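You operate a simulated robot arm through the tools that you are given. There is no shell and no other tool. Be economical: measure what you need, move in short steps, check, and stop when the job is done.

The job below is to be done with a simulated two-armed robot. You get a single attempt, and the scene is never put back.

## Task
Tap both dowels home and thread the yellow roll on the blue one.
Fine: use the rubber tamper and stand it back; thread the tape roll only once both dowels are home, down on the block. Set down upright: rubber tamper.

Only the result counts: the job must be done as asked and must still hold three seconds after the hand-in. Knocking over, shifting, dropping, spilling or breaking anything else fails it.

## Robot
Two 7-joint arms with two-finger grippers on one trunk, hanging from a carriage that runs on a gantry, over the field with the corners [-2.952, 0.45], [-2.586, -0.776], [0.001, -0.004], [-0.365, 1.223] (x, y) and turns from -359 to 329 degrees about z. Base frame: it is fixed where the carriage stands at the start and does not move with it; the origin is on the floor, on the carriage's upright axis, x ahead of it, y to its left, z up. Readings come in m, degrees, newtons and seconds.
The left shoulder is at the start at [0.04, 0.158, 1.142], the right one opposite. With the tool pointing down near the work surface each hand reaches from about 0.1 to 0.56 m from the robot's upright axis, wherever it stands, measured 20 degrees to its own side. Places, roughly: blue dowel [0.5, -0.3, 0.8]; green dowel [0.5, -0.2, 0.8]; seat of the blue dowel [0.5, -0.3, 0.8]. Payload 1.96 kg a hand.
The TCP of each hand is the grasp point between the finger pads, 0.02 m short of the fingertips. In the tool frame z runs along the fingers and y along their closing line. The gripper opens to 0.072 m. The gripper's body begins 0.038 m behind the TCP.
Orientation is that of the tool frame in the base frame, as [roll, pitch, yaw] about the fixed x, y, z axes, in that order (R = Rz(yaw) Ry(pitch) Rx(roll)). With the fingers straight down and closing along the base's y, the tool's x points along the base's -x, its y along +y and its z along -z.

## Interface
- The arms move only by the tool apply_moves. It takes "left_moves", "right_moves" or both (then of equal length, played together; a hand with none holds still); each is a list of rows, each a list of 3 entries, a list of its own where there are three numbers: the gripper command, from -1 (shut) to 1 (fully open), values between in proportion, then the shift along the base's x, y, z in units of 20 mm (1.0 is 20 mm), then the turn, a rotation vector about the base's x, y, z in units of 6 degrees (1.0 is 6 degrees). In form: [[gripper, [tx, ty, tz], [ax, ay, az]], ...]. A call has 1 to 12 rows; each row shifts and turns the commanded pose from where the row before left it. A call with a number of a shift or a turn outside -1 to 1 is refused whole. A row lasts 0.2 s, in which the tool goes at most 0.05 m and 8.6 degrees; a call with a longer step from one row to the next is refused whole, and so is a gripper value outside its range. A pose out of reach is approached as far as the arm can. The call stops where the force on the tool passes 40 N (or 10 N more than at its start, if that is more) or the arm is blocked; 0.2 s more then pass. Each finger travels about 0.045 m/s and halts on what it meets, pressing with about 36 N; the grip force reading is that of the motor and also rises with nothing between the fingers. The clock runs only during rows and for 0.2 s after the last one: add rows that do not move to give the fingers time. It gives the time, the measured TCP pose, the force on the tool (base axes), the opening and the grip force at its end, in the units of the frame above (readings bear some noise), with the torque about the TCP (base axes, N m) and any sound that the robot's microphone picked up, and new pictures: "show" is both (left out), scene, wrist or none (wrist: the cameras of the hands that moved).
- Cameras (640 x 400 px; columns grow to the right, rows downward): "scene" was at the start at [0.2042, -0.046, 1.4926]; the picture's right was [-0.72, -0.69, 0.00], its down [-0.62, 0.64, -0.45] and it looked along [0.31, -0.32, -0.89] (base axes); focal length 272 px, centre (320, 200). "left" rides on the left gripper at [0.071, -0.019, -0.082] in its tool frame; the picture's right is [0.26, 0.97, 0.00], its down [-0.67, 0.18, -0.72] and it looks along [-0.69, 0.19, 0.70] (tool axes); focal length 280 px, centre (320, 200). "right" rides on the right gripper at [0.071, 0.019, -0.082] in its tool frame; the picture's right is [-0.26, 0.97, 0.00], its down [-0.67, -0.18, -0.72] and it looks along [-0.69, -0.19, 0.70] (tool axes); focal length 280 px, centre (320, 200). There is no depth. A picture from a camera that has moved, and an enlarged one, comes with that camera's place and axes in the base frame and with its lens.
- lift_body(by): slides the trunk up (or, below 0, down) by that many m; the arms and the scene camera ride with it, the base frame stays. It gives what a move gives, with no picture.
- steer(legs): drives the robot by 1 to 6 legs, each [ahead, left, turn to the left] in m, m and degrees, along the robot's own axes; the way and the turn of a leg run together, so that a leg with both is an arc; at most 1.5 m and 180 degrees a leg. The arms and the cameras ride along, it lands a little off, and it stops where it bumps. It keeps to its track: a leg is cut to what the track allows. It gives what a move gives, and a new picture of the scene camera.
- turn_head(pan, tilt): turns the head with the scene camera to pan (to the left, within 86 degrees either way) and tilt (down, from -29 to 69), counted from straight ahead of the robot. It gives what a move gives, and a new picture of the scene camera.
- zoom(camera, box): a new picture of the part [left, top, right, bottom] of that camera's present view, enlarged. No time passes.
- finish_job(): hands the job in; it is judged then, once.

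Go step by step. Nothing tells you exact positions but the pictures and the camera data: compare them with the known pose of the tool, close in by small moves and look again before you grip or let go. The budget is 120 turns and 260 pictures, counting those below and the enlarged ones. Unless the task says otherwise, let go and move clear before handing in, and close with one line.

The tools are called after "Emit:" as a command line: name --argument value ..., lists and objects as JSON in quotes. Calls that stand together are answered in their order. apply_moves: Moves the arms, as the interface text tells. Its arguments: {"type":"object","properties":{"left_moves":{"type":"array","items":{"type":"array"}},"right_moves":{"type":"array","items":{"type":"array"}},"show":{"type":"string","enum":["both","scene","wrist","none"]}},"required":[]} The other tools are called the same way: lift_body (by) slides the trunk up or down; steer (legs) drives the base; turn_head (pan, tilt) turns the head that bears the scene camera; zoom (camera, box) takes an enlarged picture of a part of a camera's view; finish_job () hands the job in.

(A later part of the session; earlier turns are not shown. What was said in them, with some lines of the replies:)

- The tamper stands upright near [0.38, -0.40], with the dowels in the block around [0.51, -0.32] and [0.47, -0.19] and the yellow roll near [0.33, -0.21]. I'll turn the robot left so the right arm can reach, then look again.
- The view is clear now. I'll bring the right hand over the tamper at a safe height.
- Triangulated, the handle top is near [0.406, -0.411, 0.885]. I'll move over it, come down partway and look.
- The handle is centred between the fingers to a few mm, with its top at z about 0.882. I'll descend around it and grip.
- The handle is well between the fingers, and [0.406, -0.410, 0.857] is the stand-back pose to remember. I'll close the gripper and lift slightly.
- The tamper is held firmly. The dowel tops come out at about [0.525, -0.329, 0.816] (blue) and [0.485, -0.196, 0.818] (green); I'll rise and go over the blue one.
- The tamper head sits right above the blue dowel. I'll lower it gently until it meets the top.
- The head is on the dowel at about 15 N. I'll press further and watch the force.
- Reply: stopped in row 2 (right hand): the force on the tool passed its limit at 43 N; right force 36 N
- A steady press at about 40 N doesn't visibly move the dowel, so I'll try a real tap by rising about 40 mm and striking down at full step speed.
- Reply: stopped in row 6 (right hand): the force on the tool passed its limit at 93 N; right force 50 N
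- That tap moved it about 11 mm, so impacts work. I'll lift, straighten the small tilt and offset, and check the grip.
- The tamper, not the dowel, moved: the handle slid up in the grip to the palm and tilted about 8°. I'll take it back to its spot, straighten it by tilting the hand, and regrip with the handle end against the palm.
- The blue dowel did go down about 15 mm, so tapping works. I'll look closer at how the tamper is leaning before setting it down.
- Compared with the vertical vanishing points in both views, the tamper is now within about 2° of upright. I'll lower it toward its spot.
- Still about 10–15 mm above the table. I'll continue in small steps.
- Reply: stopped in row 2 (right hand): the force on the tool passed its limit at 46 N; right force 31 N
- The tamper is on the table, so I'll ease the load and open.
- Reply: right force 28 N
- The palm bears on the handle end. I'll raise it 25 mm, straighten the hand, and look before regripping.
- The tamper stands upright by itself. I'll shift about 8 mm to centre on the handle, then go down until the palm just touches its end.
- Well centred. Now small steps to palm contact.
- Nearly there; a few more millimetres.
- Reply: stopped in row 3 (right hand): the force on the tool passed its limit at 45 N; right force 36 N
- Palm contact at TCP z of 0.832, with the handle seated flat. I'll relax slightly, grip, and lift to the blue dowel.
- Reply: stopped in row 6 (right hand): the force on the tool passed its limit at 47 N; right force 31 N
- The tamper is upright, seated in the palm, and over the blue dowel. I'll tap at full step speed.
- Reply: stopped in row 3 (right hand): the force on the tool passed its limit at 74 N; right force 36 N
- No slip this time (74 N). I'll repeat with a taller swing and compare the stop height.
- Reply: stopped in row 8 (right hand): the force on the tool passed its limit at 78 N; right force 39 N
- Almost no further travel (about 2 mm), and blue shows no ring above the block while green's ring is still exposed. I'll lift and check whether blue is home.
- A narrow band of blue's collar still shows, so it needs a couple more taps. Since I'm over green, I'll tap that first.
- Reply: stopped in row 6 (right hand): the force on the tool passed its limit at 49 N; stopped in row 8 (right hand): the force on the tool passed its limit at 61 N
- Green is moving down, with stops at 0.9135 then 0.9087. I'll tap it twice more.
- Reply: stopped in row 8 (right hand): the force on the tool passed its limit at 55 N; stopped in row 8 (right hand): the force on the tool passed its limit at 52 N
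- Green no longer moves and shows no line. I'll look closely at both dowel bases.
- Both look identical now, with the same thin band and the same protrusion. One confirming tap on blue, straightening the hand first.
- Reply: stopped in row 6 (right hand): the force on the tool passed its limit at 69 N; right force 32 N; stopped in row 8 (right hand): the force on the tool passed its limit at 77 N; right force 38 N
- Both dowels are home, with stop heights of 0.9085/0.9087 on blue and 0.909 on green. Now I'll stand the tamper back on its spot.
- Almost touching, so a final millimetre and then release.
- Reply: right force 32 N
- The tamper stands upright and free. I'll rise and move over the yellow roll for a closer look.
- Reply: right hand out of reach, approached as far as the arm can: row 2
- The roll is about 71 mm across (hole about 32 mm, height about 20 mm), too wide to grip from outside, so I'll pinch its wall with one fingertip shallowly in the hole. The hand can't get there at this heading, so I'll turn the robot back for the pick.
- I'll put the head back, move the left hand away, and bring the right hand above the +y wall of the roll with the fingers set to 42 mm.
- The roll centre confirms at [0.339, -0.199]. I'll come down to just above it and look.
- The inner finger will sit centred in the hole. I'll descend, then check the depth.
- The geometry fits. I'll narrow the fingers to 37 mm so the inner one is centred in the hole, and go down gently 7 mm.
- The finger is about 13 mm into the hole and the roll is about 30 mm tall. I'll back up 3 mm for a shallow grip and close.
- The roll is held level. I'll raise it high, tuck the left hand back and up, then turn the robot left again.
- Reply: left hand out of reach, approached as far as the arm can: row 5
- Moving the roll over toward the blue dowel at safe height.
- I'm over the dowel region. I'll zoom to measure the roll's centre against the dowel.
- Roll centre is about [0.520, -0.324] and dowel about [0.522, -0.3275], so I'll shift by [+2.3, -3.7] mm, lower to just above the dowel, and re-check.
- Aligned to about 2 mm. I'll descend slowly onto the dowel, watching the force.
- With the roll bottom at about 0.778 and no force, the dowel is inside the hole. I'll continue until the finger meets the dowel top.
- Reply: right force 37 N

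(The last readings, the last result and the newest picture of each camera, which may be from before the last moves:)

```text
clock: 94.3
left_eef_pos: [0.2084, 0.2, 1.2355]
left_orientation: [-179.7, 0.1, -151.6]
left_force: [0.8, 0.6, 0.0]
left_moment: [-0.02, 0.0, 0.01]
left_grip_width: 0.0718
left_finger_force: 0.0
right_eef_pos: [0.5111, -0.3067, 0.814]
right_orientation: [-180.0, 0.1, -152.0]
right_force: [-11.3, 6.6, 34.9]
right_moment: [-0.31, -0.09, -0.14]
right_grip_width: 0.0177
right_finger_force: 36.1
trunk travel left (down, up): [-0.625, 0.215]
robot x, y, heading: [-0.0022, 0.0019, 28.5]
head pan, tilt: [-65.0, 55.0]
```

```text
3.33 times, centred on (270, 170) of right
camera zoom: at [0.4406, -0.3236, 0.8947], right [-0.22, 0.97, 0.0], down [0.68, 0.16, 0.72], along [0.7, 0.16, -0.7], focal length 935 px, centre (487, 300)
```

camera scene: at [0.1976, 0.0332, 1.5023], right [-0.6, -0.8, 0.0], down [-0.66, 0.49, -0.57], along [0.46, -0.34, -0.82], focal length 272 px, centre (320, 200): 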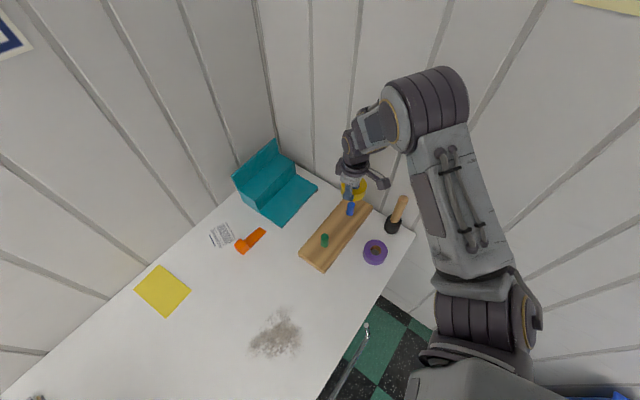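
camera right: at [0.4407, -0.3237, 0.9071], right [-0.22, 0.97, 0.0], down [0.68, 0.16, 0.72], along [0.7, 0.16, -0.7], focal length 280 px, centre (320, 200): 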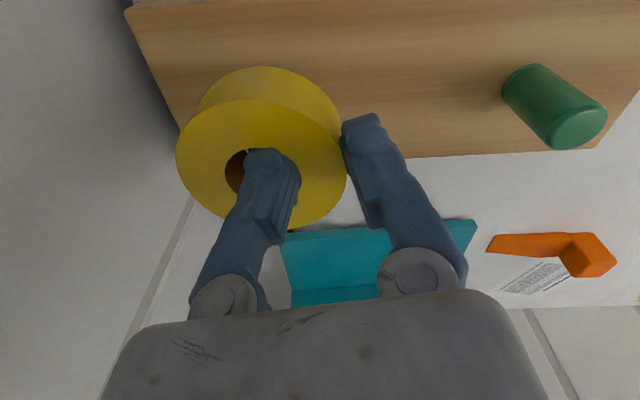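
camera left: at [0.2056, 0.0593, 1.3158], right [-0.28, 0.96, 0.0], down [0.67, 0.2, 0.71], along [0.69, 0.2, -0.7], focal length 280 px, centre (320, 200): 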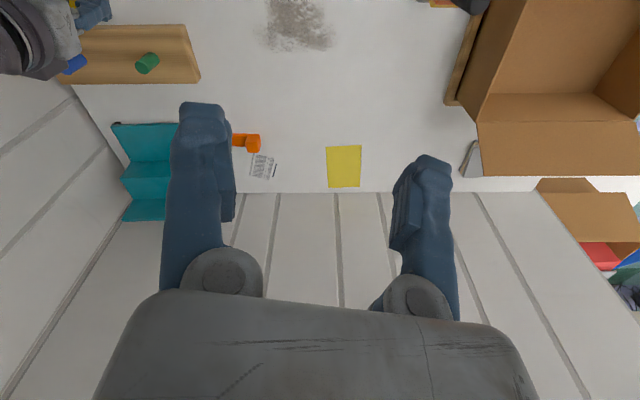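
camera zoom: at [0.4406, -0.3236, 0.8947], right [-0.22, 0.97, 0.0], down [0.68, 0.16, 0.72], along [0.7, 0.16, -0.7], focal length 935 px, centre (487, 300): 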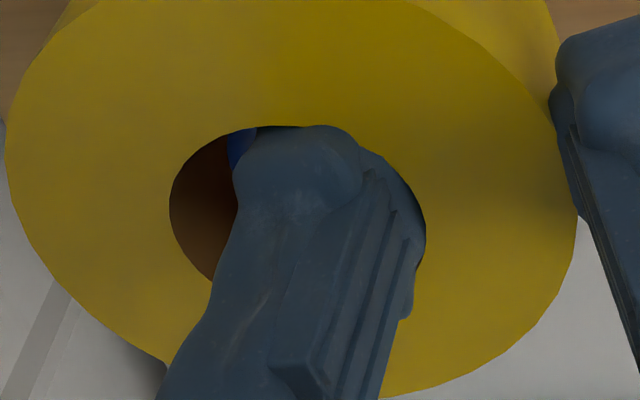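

The blue dowel is visible inside the hole and the finger touches its top. I'll back off 2 mm and open a little so the roll slides down the dowel.

Emit:
apply_moves --right_moves '[[-1, [0, 0, 0.12], [0, 0, 0]], [-0.3, [0, 0, 0], [0, 0, 0]], [-0.1, [0, 0, 0], [0, 0, 0]], [-0.05, [0, 0, 0], [0, 0, 0]], [-0.05, [0, 0, 0], [0, 0, 0]]]' --show "wrist"

Emit:
zoom --camera "scene" --box '[330, 170, 370, 220]'

```text
clock: 95.5
left_eef_pos: [0.2087, 0.1999, 1.2358]
left_orientation: [-179.9, 0.1, -151.5]
left_force: [0.4, -0.8, -0.1]
left_moment: [0.03, 0.01, 0.01]
left_grip_width: 0.0719
left_finger_force: 0.1
right_eef_pos: [0.5117, -0.3077, 0.8173]
right_orientation: [-180.0, 0.2, -151.8]
right_force: [-1.9, 5.8, 13.7]
right_moment: [-0.13, -0.09, 0.02]
right_grip_width: 0.0289
right_finger_force: 0.0
trunk travel left (down, up): [-0.625, 0.215]
robot x, y, heading: [0.0015, 0.002, 28.3]
head pan, tilt: [-65.0, 55.0]
camera right: at [0.4407, -0.323, 0.8968], right [-0.22, 0.97, 0.0], down [0.68, 0.16, 0.72], along [0.7, 0.16, -0.7], focal length 280 px, centre (320, 200)
```

right: 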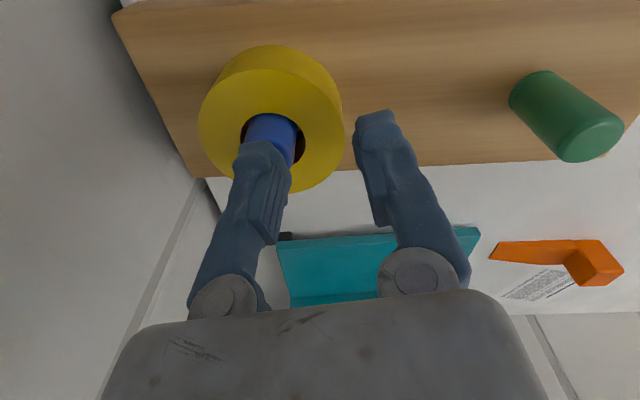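

```text
8.00 times, centred on (350, 195) of scene
camera zoom: at [0.1979, 0.0334, 1.5024], right [-0.6, -0.8, 0.0], down [-0.66, 0.49, -0.57], along [0.46, -0.34, -0.82], focal length 2175 px, centre (80, 240)
```

zoom: 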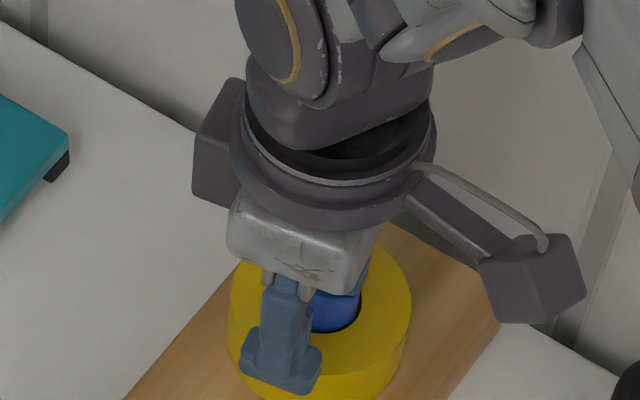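

The roll dropped down the dowel. I'll raise the hand straight up, clear of it.

Emit:
apply_moves --right_moves '[[-0.05, [0, 0, 0.2], [0, 0, 0]], [-0.05, [0, 0, 0.5], [0, 0, 0]], [-0.05, [0, 0, 1], [0, 0, 0]], [-0.05, [0, 0, 1], [0, 0, 0]], [-0.05, [0, 0, 1], [0, 0, 0]], [-0.05, [0, 0, 1], [0, 0, 0]], [-0.05, [0, 0, 1], [0, 0, 0]], [-0.05, [-0.5, 1, 1], [0, 0, 0]], [-0.05, [-0.5, 1, 0.5], [0, 0, 0]], [-0.05, [-0.5, 1, 0], [0, 0, 0]], [-0.05, [-0.5, 1, 0], [0, 0, 0]], [-0.05, [0, 0, 0], [0, 0, 0]]]'

Emit:
zoom --camera "scene" --box '[310, 180, 410, 260]'

```text
clock: 98.1
left_eef_pos: [0.2086, 0.1982, 1.2355]
left_orientation: [-179.9, 0.1, -151.7]
left_force: [0.4, 0.2, -0.4]
left_moment: [-0.02, 0.01, 0.01]
left_grip_width: 0.0718
left_finger_force: 0.1
right_eef_pos: [0.4706, -0.2271, 0.9618]
right_orientation: [-180.0, 0.0, -151.8]
right_force: [-0.3, -0.4, 0.1]
right_moment: [0.0, 0.0, 0.0]
right_grip_width: 0.0341
right_finger_force: 0.1
trunk travel left (down, up): [-0.625, 0.215]
robot x, y, heading: [0.0002, 0.0005, 28.4]
head pan, tilt: [-65.0, 55.0]
camera scene: at [0.1976, 0.0332, 1.5023], right [-0.6, -0.8, 0.0], down [-0.66, 0.49, -0.57], along [0.46, -0.34, -0.82], focal length 272 px, centre (320, 200)
camera right: at [0.4001, -0.2434, 1.0417], right [-0.22, 0.97, 0.0], down [0.68, 0.16, 0.72], along [0.7, 0.16, -0.7], focal length 280 px, centre (320, 200)
```

scene: 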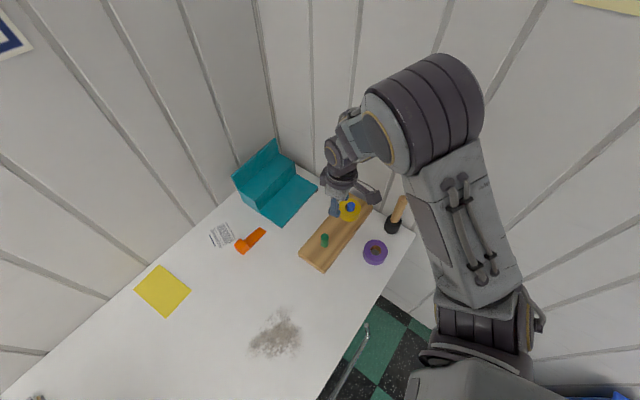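
right: 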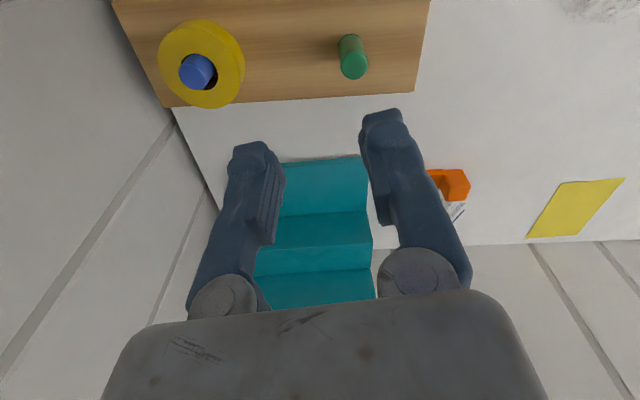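

```text
5.00 times, centred on (360, 220) of scene
camera zoom: at [0.1976, 0.0332, 1.5023], right [-0.6, -0.8, 0.0], down [-0.66, 0.49, -0.57], along [0.46, -0.34, -0.82], focal length 1360 px, centre (120, 100)
```

zoom: 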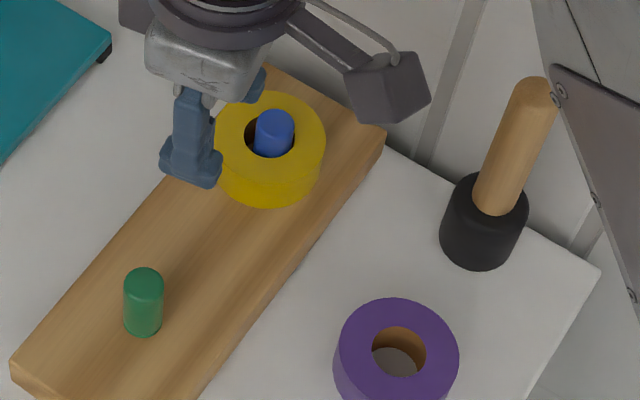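

The roll looks threaded and lying on the block. One closer check that it's flat.

Emit:
zoom --camera "right" --box '[110, 0, 430, 120]'

```text
2.00 times, centred on (270, 60) of right
camera zoom: at [0.4001, -0.2434, 1.0417], right [-0.22, 0.97, 0.0], down [0.68, 0.16, 0.72], along [0.7, 0.16, -0.7], focal length 561 px, centre (420, 480)
```

zoom: 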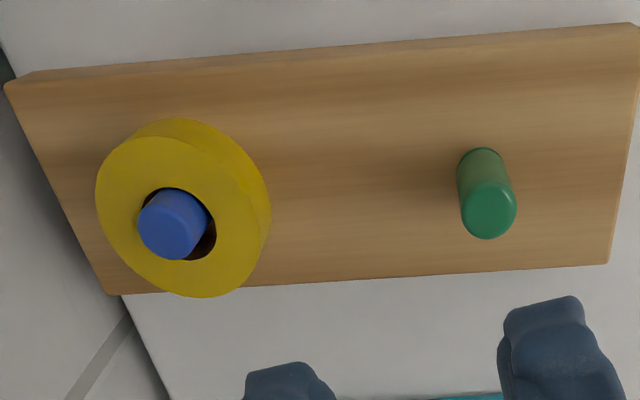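

Both dowels are home, the roll lies flat on the block around the blue dowel, and the tamper stands upright. Handing in.

Emit:
finish_job

```text
The job is handed in.
```

Both dowels are tapped home, the tamper is standing upright back on its spot, and the yellow roll is threaded on the blue dowel, lying on the block.
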